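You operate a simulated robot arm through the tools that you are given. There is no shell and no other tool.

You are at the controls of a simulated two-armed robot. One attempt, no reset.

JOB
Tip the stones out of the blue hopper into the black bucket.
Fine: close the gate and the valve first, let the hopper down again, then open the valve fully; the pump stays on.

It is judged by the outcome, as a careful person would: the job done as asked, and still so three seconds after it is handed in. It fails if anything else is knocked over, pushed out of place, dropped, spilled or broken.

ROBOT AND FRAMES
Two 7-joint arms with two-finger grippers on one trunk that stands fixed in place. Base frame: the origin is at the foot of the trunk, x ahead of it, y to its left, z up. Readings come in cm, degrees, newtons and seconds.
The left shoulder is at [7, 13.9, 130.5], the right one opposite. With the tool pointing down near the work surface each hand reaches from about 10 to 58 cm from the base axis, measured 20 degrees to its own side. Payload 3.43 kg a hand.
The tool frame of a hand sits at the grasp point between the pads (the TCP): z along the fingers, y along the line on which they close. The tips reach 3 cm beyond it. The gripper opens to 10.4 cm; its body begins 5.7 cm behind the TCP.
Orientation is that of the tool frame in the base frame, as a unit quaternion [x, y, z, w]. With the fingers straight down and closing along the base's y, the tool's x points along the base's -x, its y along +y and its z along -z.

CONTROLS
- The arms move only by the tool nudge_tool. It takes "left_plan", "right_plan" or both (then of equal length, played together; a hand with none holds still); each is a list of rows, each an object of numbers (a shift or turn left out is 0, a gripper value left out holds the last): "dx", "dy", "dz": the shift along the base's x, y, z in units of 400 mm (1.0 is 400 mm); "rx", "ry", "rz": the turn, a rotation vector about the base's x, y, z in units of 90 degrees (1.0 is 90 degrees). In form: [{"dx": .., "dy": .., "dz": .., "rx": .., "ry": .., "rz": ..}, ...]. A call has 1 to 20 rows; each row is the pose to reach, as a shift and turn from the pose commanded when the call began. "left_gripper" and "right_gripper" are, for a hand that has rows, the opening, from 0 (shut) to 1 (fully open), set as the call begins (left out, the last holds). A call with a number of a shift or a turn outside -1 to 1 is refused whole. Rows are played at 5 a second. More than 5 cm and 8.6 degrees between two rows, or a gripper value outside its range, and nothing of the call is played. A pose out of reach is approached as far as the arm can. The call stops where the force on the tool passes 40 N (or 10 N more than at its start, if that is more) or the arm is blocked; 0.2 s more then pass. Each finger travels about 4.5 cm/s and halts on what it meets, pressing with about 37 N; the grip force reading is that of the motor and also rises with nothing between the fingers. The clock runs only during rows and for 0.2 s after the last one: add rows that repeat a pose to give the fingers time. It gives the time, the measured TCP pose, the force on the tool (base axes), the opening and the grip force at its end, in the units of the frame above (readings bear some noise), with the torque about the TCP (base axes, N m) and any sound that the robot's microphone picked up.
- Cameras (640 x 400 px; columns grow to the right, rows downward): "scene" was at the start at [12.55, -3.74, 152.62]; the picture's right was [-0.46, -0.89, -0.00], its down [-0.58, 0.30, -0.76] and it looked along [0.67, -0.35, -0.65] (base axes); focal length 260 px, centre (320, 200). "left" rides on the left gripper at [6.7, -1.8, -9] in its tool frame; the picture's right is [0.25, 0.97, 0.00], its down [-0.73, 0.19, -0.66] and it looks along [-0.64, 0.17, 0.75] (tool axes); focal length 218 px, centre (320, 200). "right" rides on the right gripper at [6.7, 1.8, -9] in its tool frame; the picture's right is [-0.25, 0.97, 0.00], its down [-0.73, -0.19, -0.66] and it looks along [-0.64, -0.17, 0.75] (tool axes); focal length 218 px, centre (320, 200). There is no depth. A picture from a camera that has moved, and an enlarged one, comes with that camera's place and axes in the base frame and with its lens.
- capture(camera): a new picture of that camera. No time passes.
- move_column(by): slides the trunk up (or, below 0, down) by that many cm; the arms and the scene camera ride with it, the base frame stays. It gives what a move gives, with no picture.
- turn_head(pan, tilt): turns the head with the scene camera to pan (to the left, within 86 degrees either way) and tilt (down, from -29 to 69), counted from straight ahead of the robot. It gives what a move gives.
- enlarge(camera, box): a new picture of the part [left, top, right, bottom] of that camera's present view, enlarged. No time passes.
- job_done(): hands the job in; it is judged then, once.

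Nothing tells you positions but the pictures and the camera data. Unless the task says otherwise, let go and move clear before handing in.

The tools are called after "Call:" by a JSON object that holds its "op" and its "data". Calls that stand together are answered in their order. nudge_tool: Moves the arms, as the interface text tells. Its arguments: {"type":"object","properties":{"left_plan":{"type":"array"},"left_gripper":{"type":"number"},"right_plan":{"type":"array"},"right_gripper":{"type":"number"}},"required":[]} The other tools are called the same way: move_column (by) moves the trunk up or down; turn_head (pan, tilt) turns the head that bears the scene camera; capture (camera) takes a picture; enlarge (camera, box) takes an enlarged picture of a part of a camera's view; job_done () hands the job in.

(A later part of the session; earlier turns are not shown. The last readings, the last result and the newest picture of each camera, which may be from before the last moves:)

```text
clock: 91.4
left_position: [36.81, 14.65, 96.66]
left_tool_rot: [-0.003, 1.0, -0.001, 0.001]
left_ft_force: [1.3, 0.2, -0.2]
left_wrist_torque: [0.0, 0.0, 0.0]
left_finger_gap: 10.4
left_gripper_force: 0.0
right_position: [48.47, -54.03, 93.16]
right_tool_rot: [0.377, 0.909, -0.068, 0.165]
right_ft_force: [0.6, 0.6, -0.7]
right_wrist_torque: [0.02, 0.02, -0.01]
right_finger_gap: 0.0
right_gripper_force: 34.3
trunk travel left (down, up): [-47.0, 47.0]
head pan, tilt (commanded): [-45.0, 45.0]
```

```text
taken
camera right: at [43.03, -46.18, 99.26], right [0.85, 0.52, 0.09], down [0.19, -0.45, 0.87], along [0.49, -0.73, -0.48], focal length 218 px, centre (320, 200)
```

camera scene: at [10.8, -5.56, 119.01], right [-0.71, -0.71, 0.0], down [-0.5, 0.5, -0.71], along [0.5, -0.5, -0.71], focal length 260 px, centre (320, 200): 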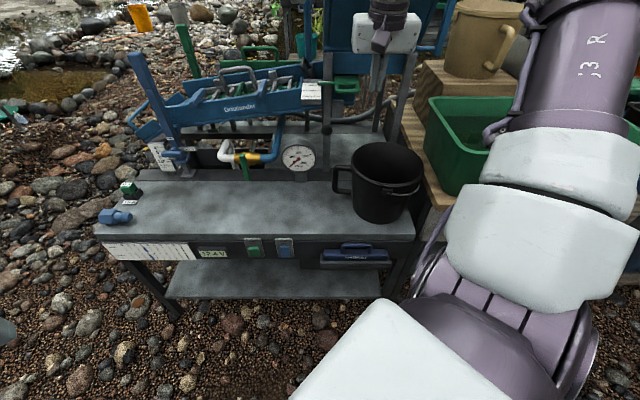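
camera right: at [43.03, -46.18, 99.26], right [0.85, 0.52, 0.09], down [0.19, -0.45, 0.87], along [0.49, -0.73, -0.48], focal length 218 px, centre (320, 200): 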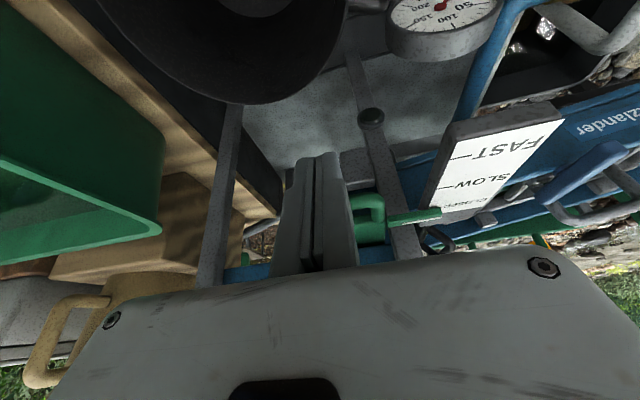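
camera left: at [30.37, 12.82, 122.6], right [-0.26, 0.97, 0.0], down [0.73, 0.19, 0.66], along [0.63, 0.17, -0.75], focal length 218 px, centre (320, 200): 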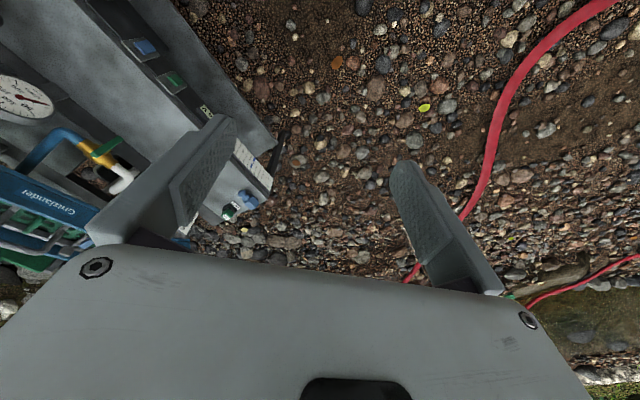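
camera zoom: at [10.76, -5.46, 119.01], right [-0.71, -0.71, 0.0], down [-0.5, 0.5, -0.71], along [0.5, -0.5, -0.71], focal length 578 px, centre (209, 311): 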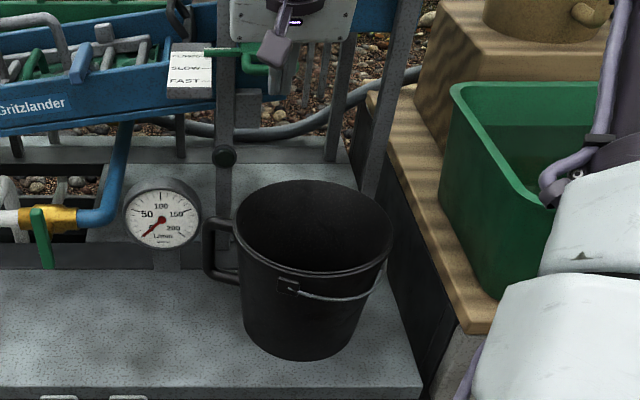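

Bucket now rests near (68.5, 8.9), upright and lined up with the hopper. I'll go back to the lever: withdraw, raise the trunk, tilt the hand and open it part-way.

Call:
{"op": "nudge_tool", "data": {"right_plan": [{"dx": -0.06, "dy": 0.06, "dz": 0.03}, {"dx": -0.12, "dy": 0.06, "dz": 0.06}, {"dx": -0.177, "dy": 0.0, "dz": 0.06}]}}

Call:
{"op": "move_column", "data": {"by": 17}}

Call:
{"op": "nudge_tool", "data": {"right_plan": [{"dx": -0.034, "dy": -0.057, "dz": 0.01, "rx": -0.045, "ry": -0.045}, {"dx": -0.068, "dy": -0.113, "dz": 0.02, "rx": -0.09, "ry": -0.09}, {"dx": -0.102, "dy": -0.17, "dz": 0.03, "rx": -0.135, "ry": -0.135}, {"dx": -0.135, "dy": -0.226, "dz": 0.04, "rx": -0.18, "ry": -0.18}, {"dx": -0.169, "dy": -0.283, "dz": 0.05, "rx": -0.225, "ry": -0.225}, {"dx": -0.203, "dy": -0.34, "dz": 0.06, "rx": -0.27, "ry": -0.27}, {"dx": -0.237, "dy": -0.396, "dz": 0.06, "rx": -0.314, "ry": -0.314}], "right_gripper": 0.55}}

Call:
{"op": "capture", "data": {"camera": "right"}}

Call:
{"op": "capture", "data": {"camera": "scene"}}

```text
clock: 92.2
left_position: [36.82, 14.39, 96.7]
left_tool_rot: [-0.002, 1.0, 0.0, 0.001]
left_ft_force: [-0.3, -0.3, -0.1]
left_wrist_torque: [0.03, -0.02, 0.0]
left_finger_gap: 10.39
left_gripper_force: 0.2
right_position: [41.3, -54.39, 95.36]
right_tool_rot: [0.377, 0.909, -0.067, 0.163]
right_ft_force: [-0.7, -1.0, -0.7]
right_wrist_torque: [0.04, 0.0, 0.02]
right_finger_gap: 0.0
right_gripper_force: 34.8
trunk travel left (down, up): [-47.0, 47.0]
head pan, tilt (commanded): [-45.0, 45.0]
```

```text
clock: 94.1
left_position: [37.0, 14.68, 113.7]
left_tool_rot: [-0.002, 1.0, 0.0, 0.001]
left_ft_force: [0.6, 0.2, 0.6]
left_wrist_torque: [-0.02, -0.02, -0.04]
left_finger_gap: 10.41
left_gripper_force: 0.1
right_position: [41.32, -54.15, 112.43]
right_tool_rot: [0.376, 0.909, -0.068, 0.165]
right_ft_force: [0.3, -0.3, 0.6]
right_wrist_torque: [-0.04, -0.01, 0.03]
right_finger_gap: 0.01
right_gripper_force: 35.1
trunk travel left (down, up): [-64.0, 30.0]
head pan, tilt (commanded): [-45.0, 45.0]
```

```text
clock: 95.7
left_position: [36.82, 14.56, 113.76]
left_tool_rot: [-0.003, 1.0, 0.0, 0.001]
left_ft_force: [-0.6, -0.9, 0.1]
left_wrist_torque: [0.0, 0.02, 0.01]
left_finger_gap: 10.38
left_gripper_force: 0.1
right_position: [31.76, -70.15, 114.85]
right_tool_rot: [0.332, 0.797, -0.193, 0.466]
right_ft_force: [-0.2, 0.6, 0.3]
right_wrist_torque: [-0.01, -0.02, 0.04]
right_finger_gap: 5.7
right_gripper_force: 0.0
trunk travel left (down, up): [-64.0, 30.0]
head pan, tilt (commanded): [-45.0, 45.0]
```

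```text
taken
camera right: at [25.17, -60.97, 113.42], right [0.77, 0.6, 0.22], down [-0.29, 0.02, 0.96], along [0.57, -0.8, 0.18], focal length 218 px, centre (320, 200)
```

right: 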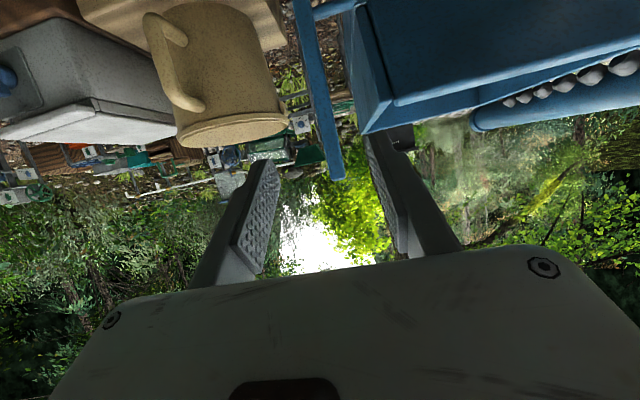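

```text
taken
camera scene: at [10.65, -5.66, 136.02], right [-0.71, -0.71, 0.0], down [-0.5, 0.5, -0.71], along [0.5, -0.5, -0.71], focal length 260 px, centre (320, 200)
```

scene: 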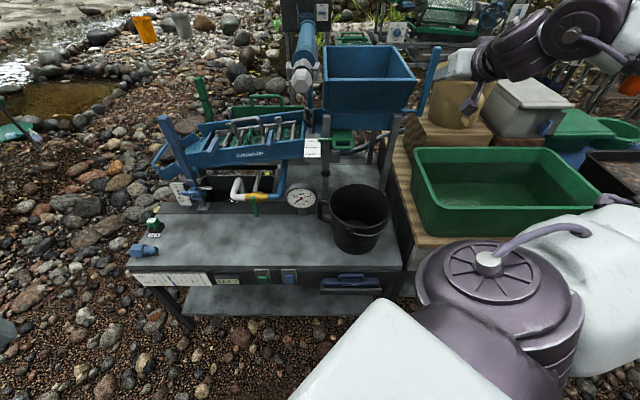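

Call:
{"op": "nudge_tool", "data": {"right_plan": [{"dx": 0.06, "dy": -0.058, "dz": -0.005}, {"dx": 0.12, "dy": -0.116, "dz": -0.01}, {"dx": 0.18, "dy": -0.174, "dz": -0.015}, {"dx": 0.225, "dy": -0.219, "dz": -0.02}]}}

Call:
{"op": "capture", "data": {"camera": "right"}}

Call:
{"op": "enlarge", "data": {"camera": "scene", "box": [320, 20, 480, 140]}}

```text
clock: 96.7
left_position: [37.08, 14.55, 113.62]
left_tool_rot: [-0.002, 1.0, 0.0, 0.0]
left_ft_force: [0.6, -0.7, 0.4]
left_wrist_torque: [0.0, 0.01, -0.02]
left_finger_gap: 10.4
left_gripper_force: 0.2
right_position: [41.03, -78.89, 113.91]
right_tool_rot: [0.331, 0.798, -0.192, 0.465]
right_ft_force: [-0.2, -0.4, -0.3]
right_wrist_torque: [0.0, 0.02, 0.02]
right_finger_gap: 5.75
right_gripper_force: 0.1
trunk travel left (down, up): [-64.0, 30.0]
head pan, tilt (commanded): [-45.0, 45.0]
```

```text
taken
camera right: at [34.35, -69.83, 112.43], right [0.77, 0.6, 0.22], down [-0.28, 0.01, 0.96], along [0.57, -0.8, 0.18], focal length 218 px, centre (320, 200)
```

right: 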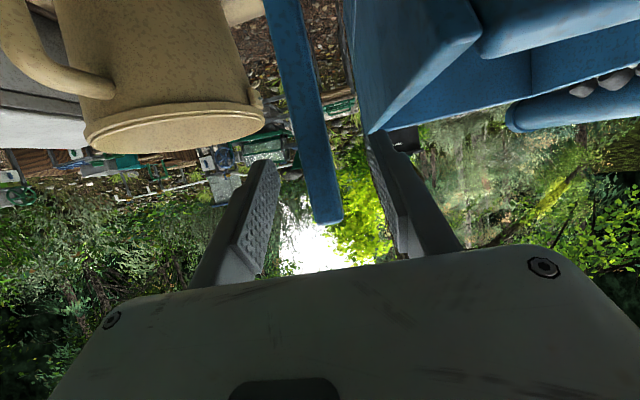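

```text
3.33 times, centred on (400, 80) of scene
camera zoom: at [10.94, -5.68, 135.99], right [-0.71, -0.71, 0.0], down [-0.5, 0.5, -0.71], along [0.5, -0.5, -0.71], focal length 867 px, centre (53, 600)
```

zoom: 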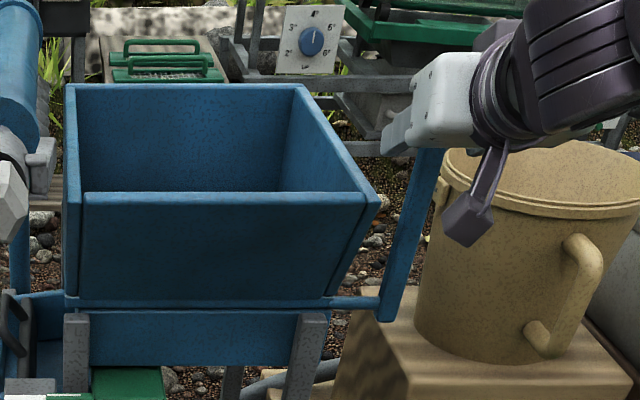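

Lined up as before. I'll close on the lever and tip to 30°, then check.

Call:
{"op": "nudge_tool", "data": {"right_plan": [{}, {}, {}, {}, {}, {}], "right_gripper": 0}}

Call:
{"op": "nudge_tool", "data": {"right_plan": [{"dx": -0.011, "dy": 0.011, "dz": 0.0}, {"dx": -0.0217, "dy": 0.0217, "dz": 0.0}, {"dx": -0.0325, "dy": 0.0325, "dz": -0.0015}, {"dx": -0.0433, "dy": 0.0433, "dz": -0.0035}, {"dx": -0.054, "dy": 0.054, "dz": -0.006}, {"dx": -0.0645, "dy": 0.0645, "dz": -0.009}, {"dx": -0.0854, "dy": 0.0854, "dz": -0.0172}, {"dx": -0.1055, "dy": 0.1055, "dz": -0.0278}, {"dx": -0.125, "dy": 0.125, "dz": -0.041}]}}

Call:
{"op": "capture", "data": {"camera": "scene"}}

Call:
{"op": "enlarge", "data": {"camera": "scene", "box": [300, 10, 480, 150]}}

Call:
{"op": "capture", "data": {"camera": "right"}}

```text
clock: 98.1
left_position: [36.97, 14.54, 113.74]
left_tool_rot: [-0.002, 1.0, 0.0, 0.001]
left_ft_force: [0.3, 0.0, -0.4]
left_wrist_torque: [-0.01, 0.0, 0.0]
left_finger_gap: 10.4
left_gripper_force: 0.0
right_position: [40.81, -78.99, 113.91]
right_tool_rot: [0.331, 0.798, -0.192, 0.466]
right_ft_force: [-0.6, -7.1, 1.4]
right_wrist_torque: [-0.54, 0.34, 0.07]
right_finger_gap: 1.74
right_gripper_force: 44.8
trunk travel left (down, up): [-64.0, 30.0]
head pan, tilt (commanded): [-45.0, 45.0]
```

```text
clock: 100.1
left_position: [37.11, 14.45, 113.68]
left_tool_rot: [-0.003, 1.0, 0.001, -0.001]
left_ft_force: [-0.4, -0.1, -0.3]
left_wrist_torque: [0.01, 0.03, -0.02]
left_finger_gap: 10.42
left_gripper_force: 0.0
right_position: [36.02, -74.09, 112.2]
right_tool_rot: [0.332, 0.798, -0.191, 0.464]
right_ft_force: [3.8, -15.9, 2.6]
right_wrist_torque: [-0.81, -0.69, -0.19]
right_finger_gap: 1.77
right_gripper_force: 45.0
trunk travel left (down, up): [-64.0, 30.0]
head pan, tilt (commanded): [-45.0, 45.0]
```

```text
taken
camera scene: at [10.86, -5.92, 135.99], right [-0.71, -0.71, 0.0], down [-0.5, 0.5, -0.71], along [0.5, -0.5, -0.71], focal length 260 px, centre (320, 200)
```

scene: 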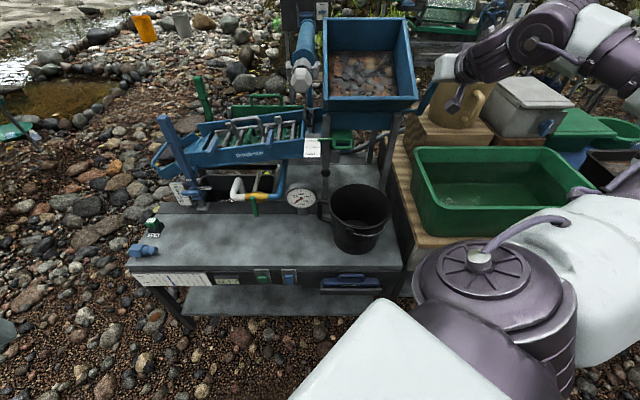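

```text
2.86 times, centred on (390, 80) of scene
camera zoom: at [10.86, -5.92, 135.99], right [-0.71, -0.71, 0.0], down [-0.5, 0.5, -0.71], along [0.5, -0.5, -0.71], focal length 743 px, centre (120, 543)
```

zoom: 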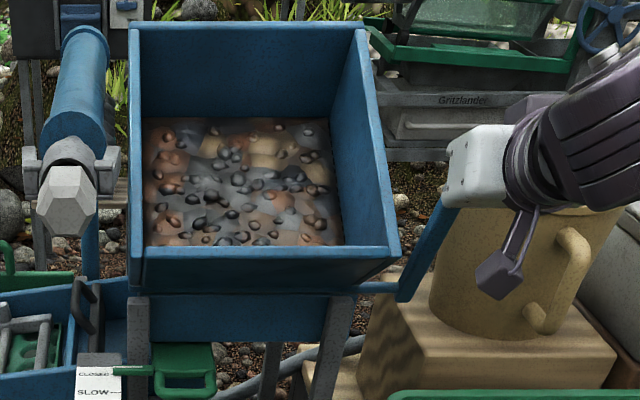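

```text
taken
camera right: at [29.32, -64.94, 110.8], right [0.77, 0.59, 0.22], down [-0.28, 0.01, 0.96], along [0.57, -0.8, 0.18], focal length 218 px, centre (320, 200)
```

right: 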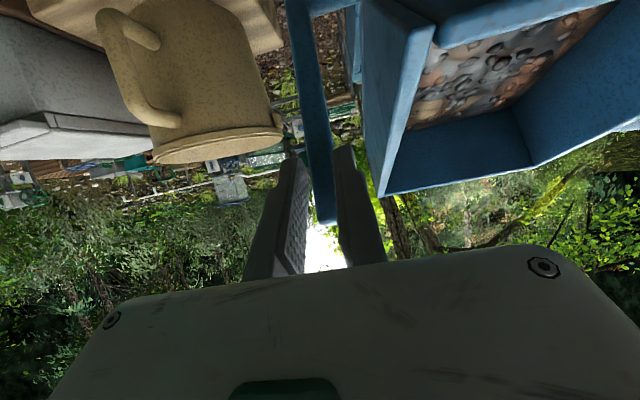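

Smooth so far at 30°, with modest force. I'll go on slowly to 60°.

Call:
{"op": "nudge_tool", "data": {"right_plan": [{"dx": -0.0094, "dy": 0.0094, "dz": -0.0073}, {"dx": -0.0187, "dy": 0.0187, "dz": -0.0153}, {"dx": -0.0275, "dy": 0.0275, "dz": -0.024}, {"dx": -0.0362, "dy": 0.0362, "dz": -0.0333}, {"dx": -0.0446, "dy": 0.0446, "dz": -0.043}, {"dx": -0.0527, "dy": 0.0527, "dz": -0.0533}, {"dx": -0.0603, "dy": 0.0603, "dz": -0.0638}, {"dx": -0.0677, "dy": 0.0677, "dz": -0.0748}, {"dx": -0.0749, "dy": 0.0749, "dz": -0.0863}, {"dx": -0.0817, "dy": 0.0817, "dz": -0.0983}, {"dx": -0.0879, "dy": 0.0879, "dz": -0.1107}, {"dx": -0.0937, "dy": 0.0937, "dz": -0.1235}]}}

Call:
{"op": "capture", "data": {"camera": "scene"}}

Call:
{"op": "enlarge", "data": {"camera": "scene", "box": [300, 0, 480, 140]}}

Call:
{"op": "capture", "data": {"camera": "right"}}

```text
clock: 102.7
left_position: [36.85, 14.62, 113.83]
left_tool_rot: [-0.003, 1.0, 0.0, 0.001]
left_ft_force: [0.5, -0.8, -0.4]
left_wrist_torque: [0.03, 0.01, -0.01]
left_finger_gap: 10.41
left_gripper_force: 0.1
right_position: [32.26, -70.11, 107.37]
right_tool_rot: [0.331, 0.798, -0.192, 0.466]
right_ft_force: [0.0, -0.1, 0.7]
right_wrist_torque: [0.01, -0.02, -0.01]
right_finger_gap: 0.01
right_gripper_force: 34.2
trunk travel left (down, up): [-64.0, 30.0]
head pan, tilt (commanded): [-45.0, 45.0]
```

```text
taken
camera scene: at [10.8, -5.58, 136.01], right [-0.71, -0.71, 0.0], down [-0.5, 0.5, -0.71], along [0.5, -0.5, -0.71], focal length 260 px, centre (320, 200)
```

scene: 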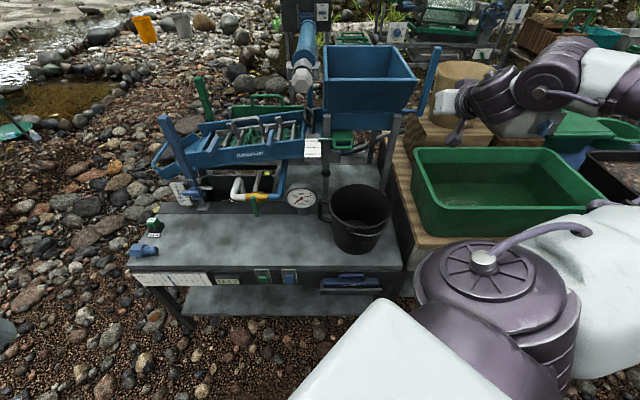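

```text
2.86 times, centred on (390, 70) of scene
camera zoom: at [10.8, -5.58, 136.01], right [-0.71, -0.71, 0.0], down [-0.5, 0.5, -0.71], along [0.5, -0.5, -0.71], focal length 743 px, centre (120, 571)
```

zoom: 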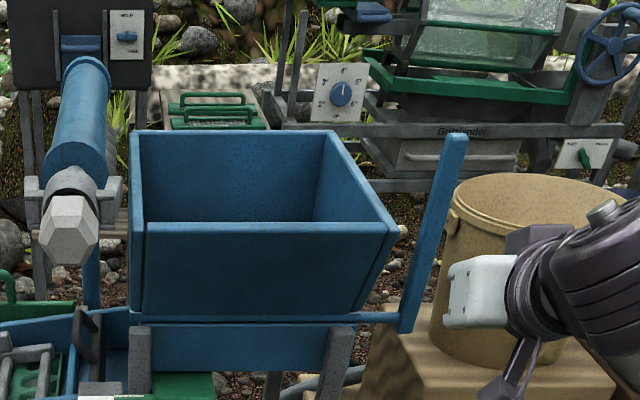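

```text
taken
camera right: at [25.51, -60.95, 106.04], right [0.77, 0.6, 0.22], down [-0.29, 0.02, 0.96], along [0.57, -0.8, 0.18], focal length 218 px, centre (320, 200)
```

right: 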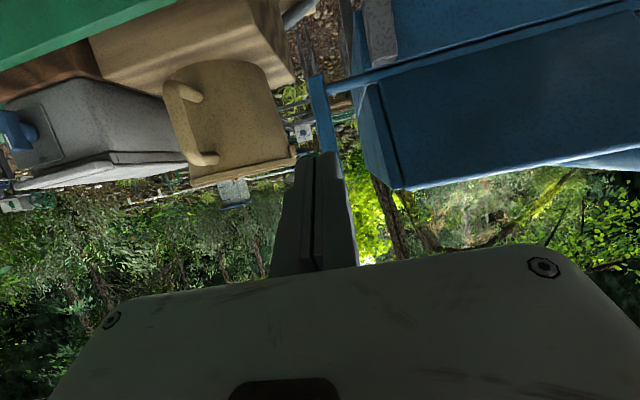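

The lever slipped out of the pinch and the hopper settled back to rest; the stones are still in it and nothing else moved. Pinching alone isn't secure, so I'll roll the hand 90° so that one finger goes behind the lever's end and the other in front, caging it for a positive pull.

Call:
{"op": "nudge_tool", "data": {"right_plan": [{"dz": 0.03, "rx": -0.056, "ry": 0.056, "rz": 0.045}, {"dz": 0.06, "rx": -0.112, "ry": 0.112, "rz": 0.09}, {"dz": 0.09, "rx": -0.168, "ry": 0.168, "rz": 0.134}, {"dz": 0.12, "rx": -0.224, "ry": 0.224, "rz": 0.179}, {"dz": 0.15, "rx": -0.28, "ry": 0.28, "rz": 0.224}, {"dz": 0.18, "rx": -0.336, "ry": 0.336, "rz": 0.269}, {"dz": 0.21, "rx": -0.392, "ry": 0.392, "rz": 0.314}, {"dz": 0.24, "rx": -0.448, "ry": 0.448, "rz": 0.358}, {"dz": 0.26, "rx": -0.504, "ry": 0.504, "rz": 0.403}, {"dz": 0.28, "rx": -0.56, "ry": 0.56, "rz": 0.448}, {"dz": 0.28, "rx": -0.616, "ry": 0.616, "rz": 0.493}], "right_gripper": 0.35}}

Call:
{"op": "capture", "data": {"camera": "right"}}

Call:
{"op": "capture", "data": {"camera": "scene"}}

```text
clock: 105.1
left_position: [37.04, 14.68, 113.76]
left_tool_rot: [-0.002, 1.0, 0.0, 0.001]
left_ft_force: [-0.5, -0.3, 0.8]
left_wrist_torque: [0.02, -0.02, -0.02]
left_finger_gap: 10.4
left_gripper_force: 0.1
right_position: [32.26, -70.17, 118.57]
right_tool_rot: [-0.332, 0.797, -0.467, 0.192]
right_ft_force: [-0.1, -0.4, -0.1]
right_wrist_torque: [-0.02, 0.03, 0.01]
right_finger_gap: 3.64
right_gripper_force: 0.0
trunk travel left (down, up): [-64.0, 30.0]
head pan, tilt (commanded): [-45.0, 45.0]
```

```text
taken
camera right: at [21.27, -68.66, 121.56], right [-0.16, 0.51, -0.84], down [0.18, 0.85, 0.49], along [0.97, -0.07, -0.23], focal length 218 px, centre (320, 200)
```

right: 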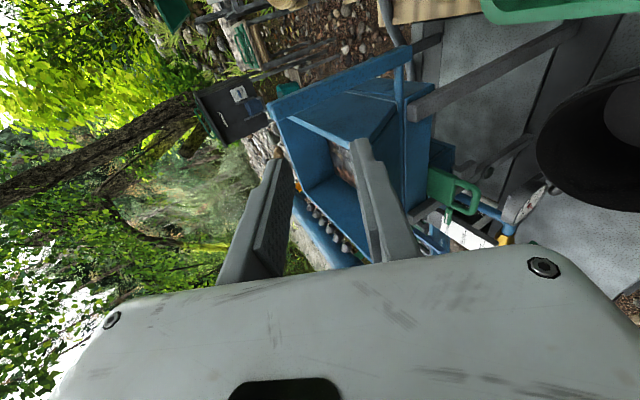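

```text
taken
camera scene: at [10.81, -5.58, 136.01], right [-0.71, -0.71, 0.0], down [-0.5, 0.5, -0.71], along [0.5, -0.5, -0.71], focal length 260 px, centre (320, 200)
```

scene: 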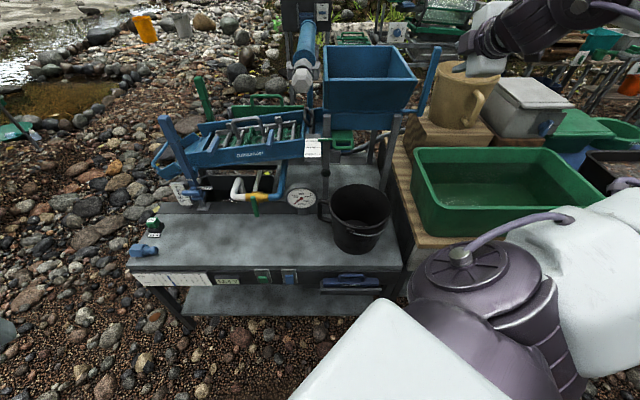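

Call:
{"op": "enlarge", "data": {"camera": "right", "box": [220, 30, 460, 270]}}

```text
1.67 times, centred on (340, 150) of right
camera zoom: at [21.27, -68.66, 121.56], right [-0.16, 0.51, -0.84], down [0.18, 0.85, 0.49], along [0.97, -0.07, -0.23], focal length 364 px, centre (287, 283)
```

zoom: 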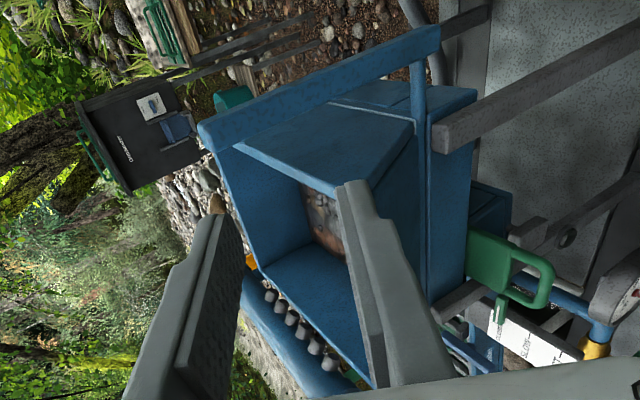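

From the side I can clearly see the lever end and both fingers. I'll raise the trunk a bit, pitch the fingers further down, and approach so the lever end enters between the fingers.

Call:
{"op": "move_column", "data": {"by": 12}}

Call:
{"op": "nudge_tool", "data": {"right_plan": [{"dx": 0.0, "dy": 0.0, "dz": -0.06, "rx": 0.04, "ry": 0.04}, {"dx": 0.045, "dy": -0.046, "dz": -0.12, "rx": 0.08, "ry": 0.08}, {"dx": 0.09, "dy": -0.092, "dz": -0.18, "rx": 0.12, "ry": 0.12}, {"dx": 0.11, "dy": -0.112, "dz": -0.24, "rx": 0.161, "ry": 0.161}, {"dx": 0.11, "dy": -0.112, "dz": -0.24, "rx": 0.161, "ry": 0.161}], "right_gripper": 0.442}}

Call:
{"op": "capture", "data": {"camera": "right"}}

Call:
{"op": "enlarge", "data": {"camera": "scene", "box": [340, 30, 500, 170]}}

```text
clock: 106.6
left_position: [37.0, 14.67, 125.63]
left_tool_rot: [-0.003, 1.0, 0.0, 0.0]
left_ft_force: [0.0, 0.0, 0.5]
left_wrist_torque: [-0.03, 0.0, 0.0]
left_finger_gap: 10.4
left_gripper_force: 0.1
right_position: [32.12, -69.99, 130.64]
right_tool_rot: [-0.331, 0.798, -0.466, 0.192]
right_ft_force: [0.9, 0.4, 1.5]
right_wrist_torque: [0.0, -0.04, 0.01]
right_finger_gap: 3.6
right_gripper_force: 0.1
trunk travel left (down, up): [-76.0, 18.0]
head pan, tilt (commanded): [-45.0, 45.0]
```

```text
clock: 107.8
left_position: [36.92, 14.74, 125.72]
left_tool_rot: [-0.002, 1.0, 0.0, 0.001]
left_ft_force: [-0.5, 0.5, 0.6]
left_wrist_torque: [-0.03, -0.02, 0.02]
left_finger_gap: 10.42
left_gripper_force: 0.1
right_position: [36.47, -74.44, 121.0]
right_tool_rot: [-0.36, 0.868, -0.316, 0.131]
right_ft_force: [0.0, -0.1, -0.4]
right_wrist_torque: [-0.01, 0.05, 0.02]
right_finger_gap: 4.58
right_gripper_force: 0.0
trunk travel left (down, up): [-76.0, 18.0]
head pan, tilt (commanded): [-45.0, 45.0]
```

```text
taken
camera right: at [26.67, -74.2, 126.81], right [-0.35, 0.7, -0.62], down [0.32, 0.71, 0.63], along [0.88, 0.02, -0.47], focal length 218 px, centre (320, 200)
```

right: 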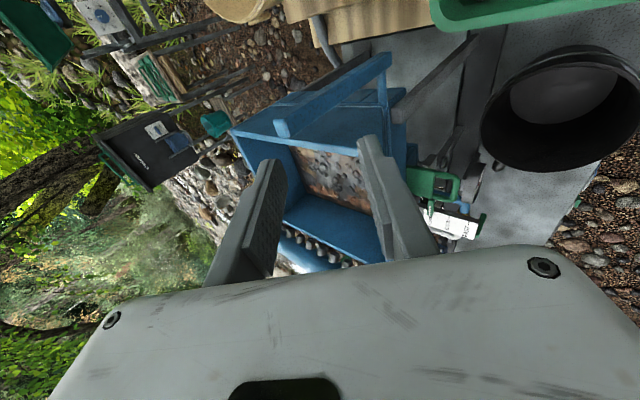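

```text
2.86 times, centred on (420, 100) of scene
camera zoom: at [10.74, -5.54, 148.01], right [-0.71, -0.71, 0.0], down [-0.5, 0.5, -0.71], along [0.5, -0.5, -0.71], focal length 743 px, centre (34, 486)
```

zoom: 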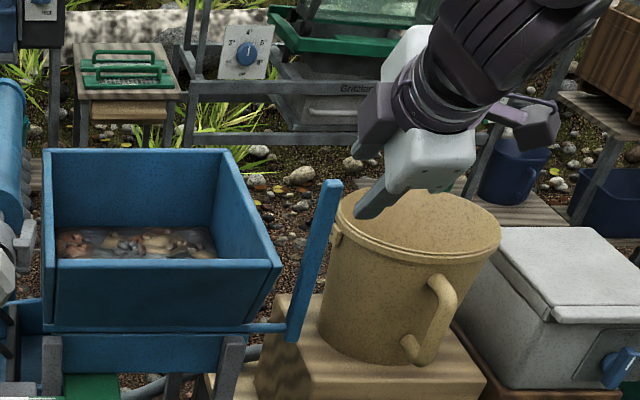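

Call:
{"op": "enlarge", "data": {"camera": "right", "box": [190, 40, 430, 280]}}

```text
1.67 times, centred on (310, 160) of right
camera zoom: at [26.67, -74.2, 126.81], right [-0.35, 0.7, -0.62], down [0.32, 0.71, 0.63], along [0.88, 0.02, -0.47], focal length 364 px, centre (337, 267)
```

zoom: 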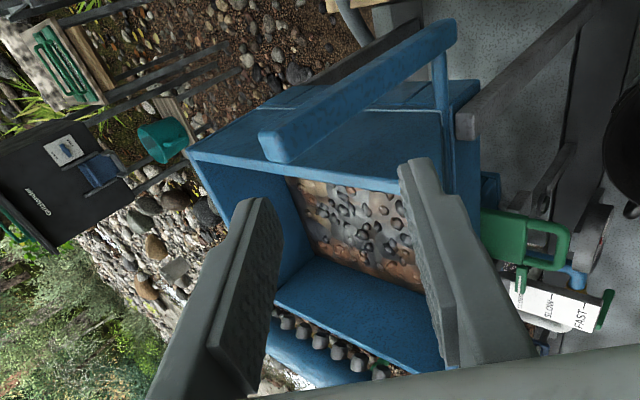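

Call:
{"op": "nudge_tool", "data": {"right_plan": [{"dx": 0.027, "dy": -0.027, "dz": 0.032}, {"dx": 0.06, "dy": -0.06, "dz": -0.02}, {"dx": 0.084, "dy": -0.084, "dz": -0.064}]}}

Call:
{"op": "enlarge", "data": {"camera": "right", "box": [190, 40, 430, 280]}}

Call:
{"op": "enlarge", "data": {"camera": "scene", "box": [340, 30, 500, 170]}}

```text
clock: 108.6
left_position: [36.95, 14.5, 125.75]
left_tool_rot: [-0.003, 1.0, 0.001, 0.0]
left_ft_force: [-0.2, 0.4, 0.3]
left_wrist_torque: [-0.01, -0.04, -0.01]
left_finger_gap: 10.39
left_gripper_force: 0.1
right_position: [40.02, -77.94, 118.3]
right_tool_rot: [-0.359, 0.868, -0.316, 0.13]
right_ft_force: [-0.6, -0.8, -0.5]
right_wrist_torque: [-0.01, 0.0, 0.03]
right_finger_gap: 4.6
right_gripper_force: 0.0
trunk travel left (down, up): [-76.0, 18.0]
head pan, tilt (commanded): [-45.0, 45.0]
```

```text
1.67 times, centred on (310, 160) of right
camera zoom: at [30.21, -77.76, 124.06], right [-0.35, 0.7, -0.62], down [0.32, 0.71, 0.63], along [0.88, 0.02, -0.47], focal length 364 px, centre (337, 267)
```

zoom: 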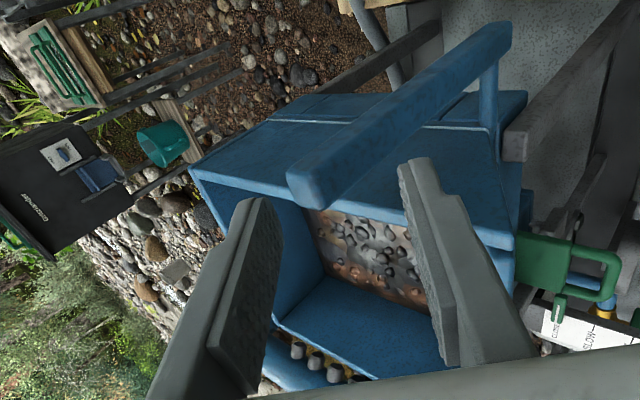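

```text
2.86 times, centred on (420, 100) of scene
camera zoom: at [10.87, -5.71, 148.0], right [-0.71, -0.71, 0.0], down [-0.5, 0.5, -0.71], along [0.5, -0.5, -0.71], focal length 743 px, centre (34, 486)
```

zoom: 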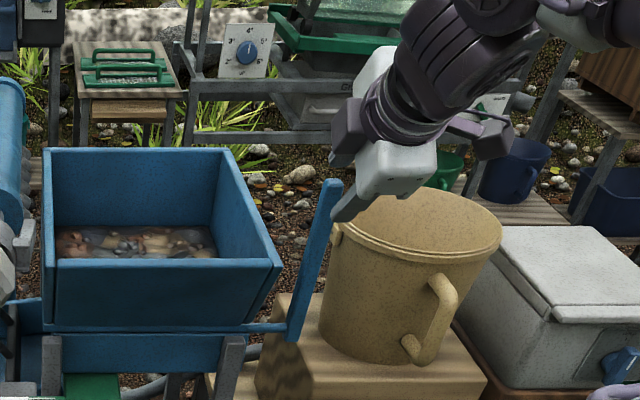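

The lever end is well placed for the gap. I'll advance along the finger direction about 3.9 cm.

Call:
{"op": "nudge_tool", "data": {"right_plan": [{"dx": 0.0148, "dy": -0.0148, "dz": -0.0249}, {"dx": 0.0296, "dy": -0.0296, "dz": -0.0498}, {"dx": 0.0444, "dy": -0.0444, "dz": -0.0747}]}}

Call:
{"op": "enlarge", "data": {"camera": "right", "box": [190, 40, 430, 280]}}

Call:
{"op": "enlarge", "data": {"camera": "scene", "box": [340, 30, 500, 170]}}

```text
clock: 109.4
left_position: [36.98, 14.71, 125.69]
left_tool_rot: [-0.002, 1.0, 0.0, 0.0]
left_ft_force: [-0.2, 0.3, -0.7]
left_wrist_torque: [-0.02, 0.02, 0.01]
left_finger_gap: 10.4
left_gripper_force: 0.0
right_position: [41.72, -79.78, 115.52]
right_tool_rot: [-0.361, 0.868, -0.316, 0.131]
right_ft_force: [-0.1, 0.6, 0.3]
right_wrist_torque: [0.01, -0.02, 0.01]
right_finger_gap: 4.6
right_gripper_force: 0.0
trunk travel left (down, up): [-76.0, 18.0]
head pan, tilt (commanded): [-45.0, 45.0]
```

```text
1.67 times, centred on (310, 160) of right
camera zoom: at [31.96, -79.4, 121.17], right [-0.35, 0.7, -0.62], down [0.32, 0.71, 0.63], along [0.88, 0.02, -0.47], focal length 364 px, centre (337, 267)
```

zoom: 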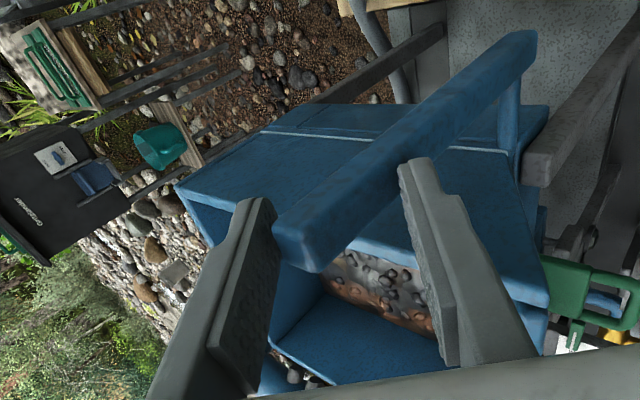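

```text
2.86 times, centred on (420, 100) of scene
camera zoom: at [10.84, -5.58, 148.01], right [-0.71, -0.71, 0.0], down [-0.5, 0.5, -0.71], along [0.5, -0.5, -0.71], focal length 743 px, centre (34, 486)
```

zoom: 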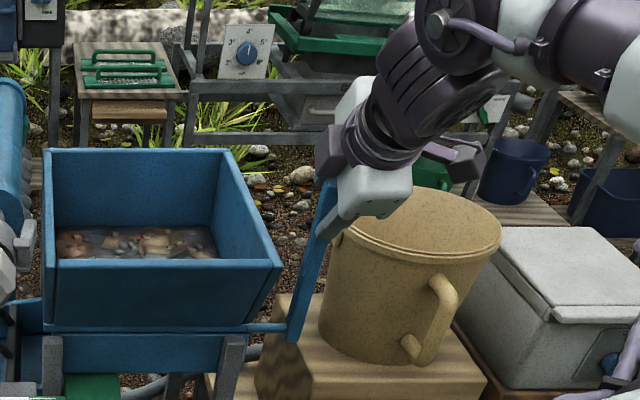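

The lever end now sits caged between the fingers, one in front and one behind. I'll pull along the arc, first to about 20°, letting the hand pitch follow slightly.

Call:
{"op": "nudge_tool", "data": {"right_plan": [{"dx": -0.0117, "dy": 0.0117, "dz": -0.0008, "rx": -0.004, "ry": -0.004}, {"dx": -0.0235, "dy": 0.0235, "dz": -0.0023, "rx": -0.0079, "ry": -0.0079}, {"dx": -0.0351, "dy": 0.0351, "dz": -0.0046, "rx": -0.0118, "ry": -0.0118}, {"dx": -0.0467, "dy": 0.0467, "dz": -0.0078, "rx": -0.0157, "ry": -0.0157}, {"dx": -0.0583, "dy": 0.0583, "dz": -0.0115, "rx": -0.0196, "ry": -0.0196}, {"dx": -0.0697, "dy": 0.0697, "dz": -0.0158, "rx": -0.0236, "ry": -0.0236}, {"dx": -0.0808, "dy": 0.0808, "dz": -0.021, "rx": -0.0275, "ry": -0.0275}, {"dx": -0.0918, "dy": 0.0918, "dz": -0.0265, "rx": -0.0314, "ry": -0.0314}]}}

Call:
{"op": "enlarge", "data": {"camera": "right", "box": [190, 40, 430, 280]}}

Call:
{"op": "enlarge", "data": {"camera": "scene", "box": [310, 30, 470, 170]}}

```text
clock: 111.2
left_position: [36.94, 14.82, 125.73]
left_tool_rot: [-0.003, 1.0, 0.0, 0.001]
left_ft_force: [-0.3, 0.0, -0.4]
left_wrist_torque: [-0.01, -0.03, -0.01]
left_finger_gap: 10.43
left_gripper_force: 0.1
right_position: [38.07, -75.95, 114.55]
right_tool_rot: [-0.356, 0.856, -0.346, 0.144]
right_ft_force: [4.1, -3.8, 10.5]
right_wrist_torque: [-0.12, -0.16, 0.04]
right_finger_gap: 5.21
right_gripper_force: 5.0
trunk travel left (down, up): [-76.0, 18.0]
head pan, tilt (commanded): [-45.0, 45.0]
```

```text
1.67 times, centred on (310, 160) of right
camera zoom: at [28.02, -75.3, 119.72], right [-0.31, 0.67, -0.67], down [0.29, 0.74, 0.6], along [0.9, 0.0, -0.43], focal length 364 px, centre (337, 267)
```

zoom: 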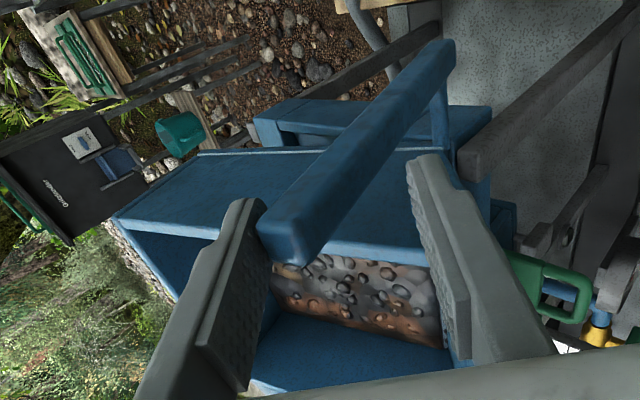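

```text
2.86 times, centred on (390, 100) of scene
camera zoom: at [10.77, -5.42, 148.01], right [-0.71, -0.71, 0.0], down [-0.5, 0.5, -0.71], along [0.5, -0.5, -0.71], focal length 743 px, centre (120, 486)
```

zoom: 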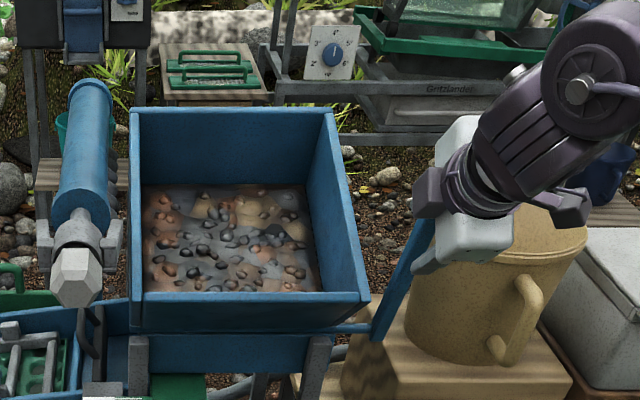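

The hook holds well; the hopper follows and the stones are still resting. I'll carry on slowly to about 50°.

Call:
{"op": "nudge_tool", "data": {"right_plan": [{"dx": -0.0108, "dy": 0.0108, "dz": -0.0065, "rx": -0.004, "ry": -0.004}, {"dx": -0.0216, "dy": 0.0216, "dz": -0.0135, "rx": -0.0079, "ry": -0.0079}, {"dx": -0.0319, "dy": 0.0319, "dz": -0.0213, "rx": -0.0118, "ry": -0.0118}, {"dx": -0.0421, "dy": 0.0421, "dz": -0.0295, "rx": -0.0157, "ry": -0.0157}, {"dx": -0.0518, "dy": 0.0518, "dz": -0.0385, "rx": -0.0196, "ry": -0.0196}, {"dx": -0.0615, "dy": 0.0615, "dz": -0.0478, "rx": -0.0236, "ry": -0.0236}, {"dx": -0.0706, "dy": 0.0706, "dz": -0.0583, "rx": -0.0275, "ry": -0.0275}, {"dx": -0.0797, "dy": 0.0797, "dz": -0.0688, "rx": -0.0314, "ry": -0.0314}, {"dx": -0.0882, "dy": 0.0882, "dz": -0.08, "rx": -0.0353, "ry": -0.0353}, {"dx": -0.0967, "dy": 0.0967, "dz": -0.0913, "rx": -0.0393, "ry": -0.0393}, {"dx": -0.1044, "dy": 0.1044, "dz": -0.1037, "rx": -0.0432, "ry": -0.0432}, {"dx": -0.1121, "dy": 0.1121, "dz": -0.116, "rx": -0.0471, "ry": -0.0471}]}}

Call:
{"op": "enlarge", "data": {"camera": "right", "box": [190, 40, 430, 280]}}

Call:
{"op": "enlarge", "data": {"camera": "scene", "box": [310, 30, 470, 170]}}

Call:
{"op": "capture", "data": {"camera": "scene"}}

```text
clock: 113.8
left_position: [36.91, 14.79, 125.73]
left_tool_rot: [-0.002, 1.0, 0.0, 0.001]
left_ft_force: [0.2, 0.1, 0.6]
left_wrist_torque: [0.02, 0.0, -0.03]
left_finger_gap: 10.39
left_gripper_force: 0.1
right_position: [33.48, -71.36, 109.75]
right_tool_rot: [-0.347, 0.837, -0.391, 0.161]
right_ft_force: [1.8, -0.5, 5.3]
right_wrist_torque: [0.02, -0.01, -0.01]
right_finger_gap: 4.87
right_gripper_force: 2.6
trunk travel left (down, up): [-76.0, 18.0]
head pan, tilt (commanded): [-45.0, 45.0]
```

```text
1.67 times, centred on (310, 160) of right
camera zoom: at [23.11, -70.53, 114.21], right [-0.26, 0.62, -0.74], down [0.25, 0.79, 0.57], along [0.93, -0.03, -0.36], focal length 364 px, centre (337, 267)
```

zoom: 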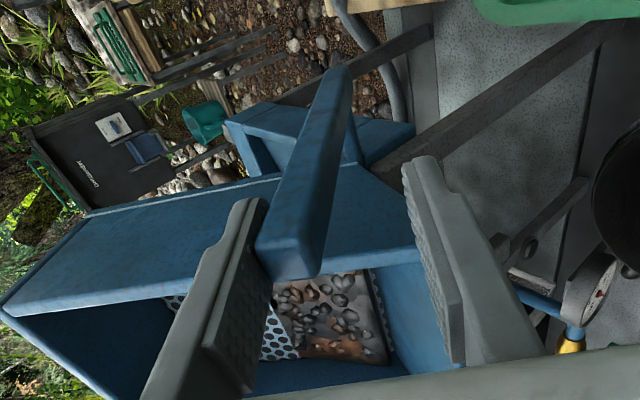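

```text
2.86 times, centred on (390, 100) of scene
camera zoom: at [10.77, -5.51, 148.01], right [-0.71, -0.71, 0.0], down [-0.5, 0.5, -0.71], along [0.5, -0.5, -0.71], focal length 743 px, centre (120, 486)
```

zoom: 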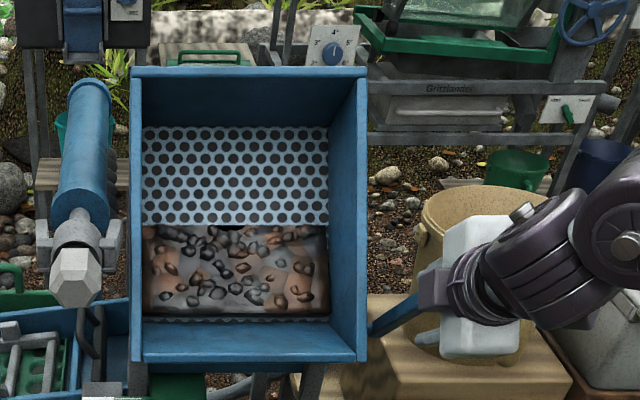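

```text
taken
camera scene: at [10.77, -5.51, 148.01], right [-0.71, -0.71, 0.0], down [-0.5, 0.5, -0.71], along [0.5, -0.5, -0.71], focal length 260 px, centre (320, 200)
```

scene: 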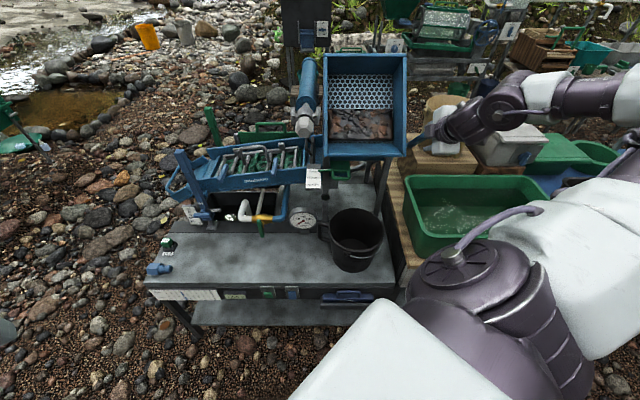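

At about 47° the stones have slid together toward the front wall but none have left yet. I'll continue to about 75°.

Call:
{"op": "nudge_tool", "data": {"right_plan": [{"dx": -0.007, "dy": 0.007, "dz": -0.0133, "rx": -0.004, "ry": -0.004}, {"dx": -0.0136, "dy": 0.0136, "dz": -0.0268, "rx": -0.0079, "ry": -0.0079}, {"dx": -0.02, "dy": 0.02, "dz": -0.0405, "rx": -0.0118, "ry": -0.0118}, {"dx": -0.026, "dy": 0.026, "dz": -0.0545, "rx": -0.0157, "ry": -0.0157}, {"dx": -0.0313, "dy": 0.0313, "dz": -0.069, "rx": -0.0196, "ry": -0.0196}, {"dx": -0.0362, "dy": 0.0362, "dz": -0.084, "rx": -0.0236, "ry": -0.0236}, {"dx": -0.0406, "dy": 0.0406, "dz": -0.099, "rx": -0.0275, "ry": -0.0275}, {"dx": -0.0447, "dy": 0.0447, "dz": -0.1143, "rx": -0.0314, "ry": -0.0314}]}}

Call:
{"op": "capture", "data": {"camera": "scene"}}

Call:
{"op": "enlarge", "data": {"camera": "scene", "box": [290, 40, 450, 180]}}

Call:
{"op": "enlarge", "data": {"camera": "right", "box": [190, 40, 430, 280]}}

```text
clock: 115.6
left_position: [36.86, 14.63, 125.64]
left_tool_rot: [-0.002, 1.0, -0.001, 0.001]
left_ft_force: [-0.7, -0.1, 0.6]
left_wrist_torque: [-0.01, 0.01, -0.02]
left_finger_gap: 10.4
left_gripper_force: 0.1
right_position: [31.78, -69.62, 105.05]
right_tool_rot: [-0.342, 0.823, -0.419, 0.174]
right_ft_force: [0.0, -0.8, 4.1]
right_wrist_torque: [-0.05, -0.11, 0.01]
right_finger_gap: 4.75
right_gripper_force: 1.2
trunk travel left (down, up): [-76.0, 18.0]
head pan, tilt (commanded): [-45.0, 45.0]
```

```text
taken
camera scene: at [10.77, -5.52, 148.01], right [-0.71, -0.71, 0.0], down [-0.5, 0.5, -0.71], along [0.5, -0.5, -0.71], focal length 260 px, centre (320, 200)
```

scene: 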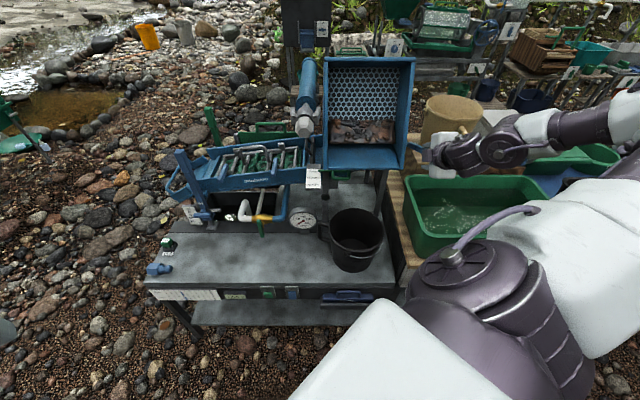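

```text
2.86 times, centred on (370, 110) of scene
camera zoom: at [10.77, -5.52, 148.01], right [-0.71, -0.71, 0.0], down [-0.5, 0.5, -0.71], along [0.5, -0.5, -0.71], focal length 743 px, centre (177, 457)
```

zoom: 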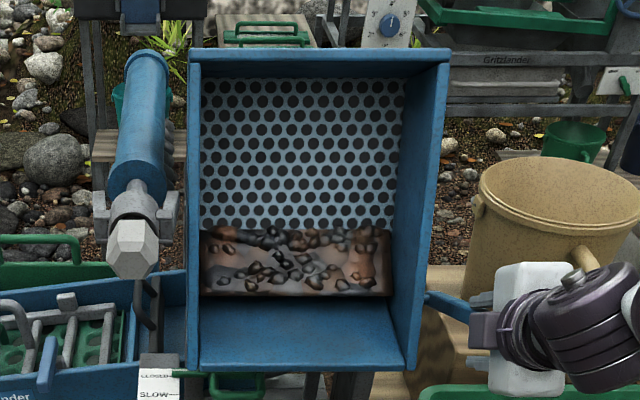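

```text
1.67 times, centred on (310, 160) of right
camera zoom: at [21.1, -68.52, 109.1], right [-0.22, 0.58, -0.78], down [0.22, 0.81, 0.54], along [0.95, -0.05, -0.31], focal length 364 px, centre (337, 267)
```

zoom: 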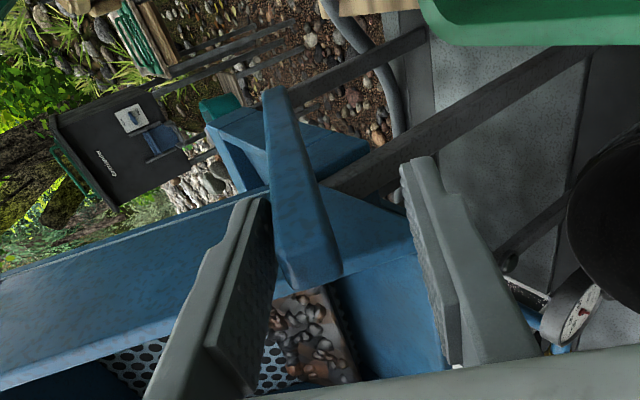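

Call:
{"op": "nudge_tool", "data": {"right_plan": [{"dx": -0.0034, "dy": 0.0034, "dz": -0.0155, "rx": -0.004, "ry": -0.004}, {"dx": -0.0065, "dy": 0.0065, "dz": -0.0313, "rx": -0.0079, "ry": -0.0079}, {"dx": -0.009, "dy": 0.009, "dz": -0.0472, "rx": -0.0118, "ry": -0.0118}, {"dx": -0.0113, "dy": 0.0113, "dz": -0.0633, "rx": -0.0157, "ry": -0.0157}, {"dx": -0.0128, "dy": 0.0128, "dz": -0.0794, "rx": -0.0196, "ry": -0.0196}, {"dx": -0.0141, "dy": 0.0141, "dz": -0.0955, "rx": -0.0236, "ry": -0.0236}]}}

Call:
{"op": "enlarge", "data": {"camera": "scene", "box": [280, 40, 440, 280]}}

Call:
{"op": "enlarge", "data": {"camera": "right", "box": [190, 40, 430, 280]}}

```text
clock: 117.0
left_position: [36.95, 14.71, 125.67]
left_tool_rot: [-0.003, 1.0, 0.0, 0.001]
left_ft_force: [1.2, -0.3, -0.1]
left_wrist_torque: [-0.01, 0.0, -0.03]
left_finger_gap: 10.38
left_gripper_force: 0.0
right_position: [31.12, -69.16, 101.31]
right_tool_rot: [-0.337, 0.812, -0.44, 0.182]
right_ft_force: [0.6, 0.0, 0.0]
right_wrist_torque: [0.01, -0.02, 0.03]
right_finger_gap: 4.6
right_gripper_force: 0.0
trunk travel left (down, up): [-76.0, 18.0]
head pan, tilt (commanded): [-45.0, 45.0]
```

```text
1.67 times, centred on (360, 160) of scene
camera zoom: at [10.8, -5.57, 148.01], right [-0.71, -0.71, 0.0], down [-0.5, 0.5, -0.71], along [0.5, -0.5, -0.71], focal length 434 px, centre (253, 267)
```

zoom: 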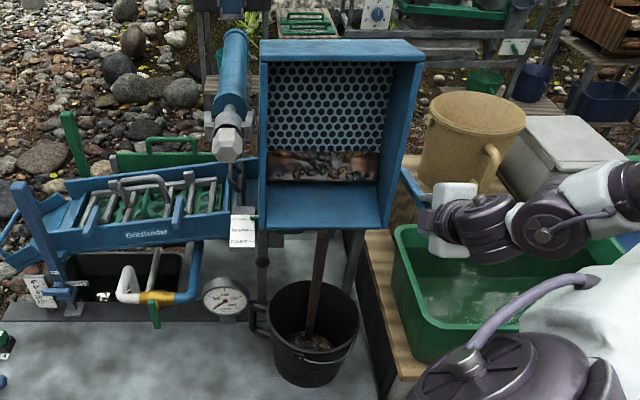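

```text
1.67 times, centred on (310, 160) of right
camera zoom: at [20.4, -67.87, 104.75], right [-0.2, 0.55, -0.81], down [0.2, 0.83, 0.52], along [0.96, -0.06, -0.27], focal length 364 px, centre (337, 267)
```

zoom: 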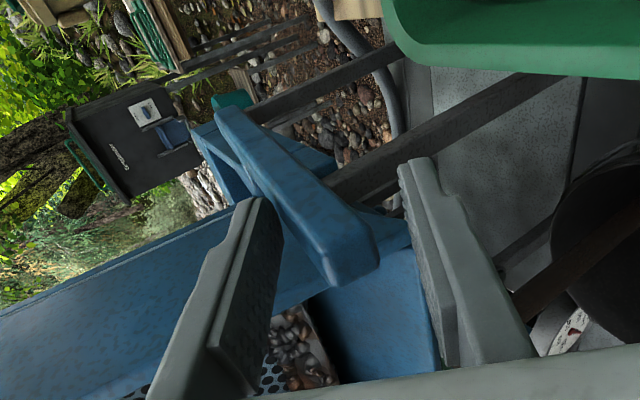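

Stones are pouring in a stream off the lip's centre, straight into the bucket. I'll hold here a moment and watch.

Call:
{"op": "nudge_tool", "data": {"right_plan": [{}, {}, {}, {}, {}]}}

Call:
{"op": "enlarge", "data": {"camera": "scene", "box": [280, 40, 440, 280]}}

Call:
{"op": "enlarge", "data": {"camera": "scene", "box": [300, 170, 400, 280]}}

```text
clock: 118.2
left_position: [36.91, 14.68, 125.68]
left_tool_rot: [-0.003, 1.0, 0.0, 0.001]
left_ft_force: [0.2, 0.8, 0.0]
left_wrist_torque: [-0.02, 0.04, -0.01]
left_finger_gap: 10.41
left_gripper_force: 0.0
right_position: [31.2, -69.21, 101.38]
right_tool_rot: [-0.337, 0.812, -0.441, 0.182]
right_ft_force: [-0.7, 0.4, -0.7]
right_wrist_torque: [0.0, 0.0, -0.01]
right_finger_gap: 4.61
right_gripper_force: 0.2
trunk travel left (down, up): [-76.0, 18.0]
head pan, tilt (commanded): [-45.0, 45.0]
```

```text
1.67 times, centred on (360, 160) of scene
camera zoom: at [10.81, -5.58, 148.01], right [-0.71, -0.71, 0.0], down [-0.5, 0.5, -0.71], along [0.5, -0.5, -0.71], focal length 434 px, centre (253, 267)
```

zoom: 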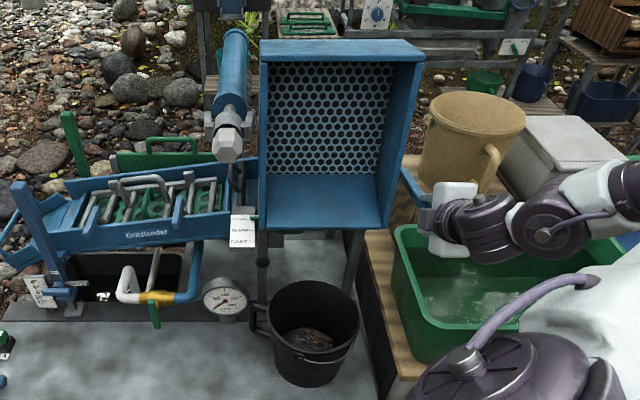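

```text
3.64 times, centred on (350, 225) of scene
camera zoom: at [10.81, -5.58, 148.01], right [-0.71, -0.71, 0.0], down [-0.5, 0.5, -0.71], along [0.5, -0.5, -0.71], focal length 946 px, centre (211, 109)
```

zoom: 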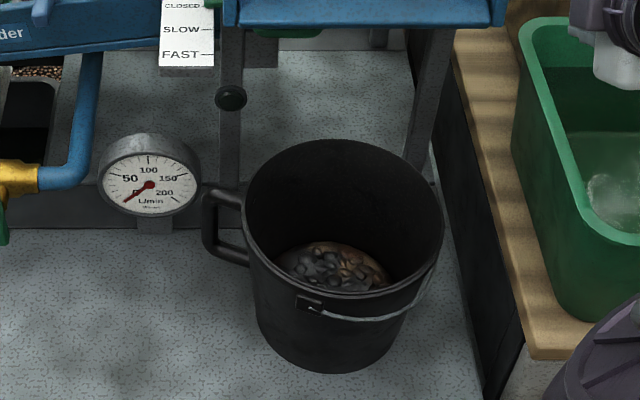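

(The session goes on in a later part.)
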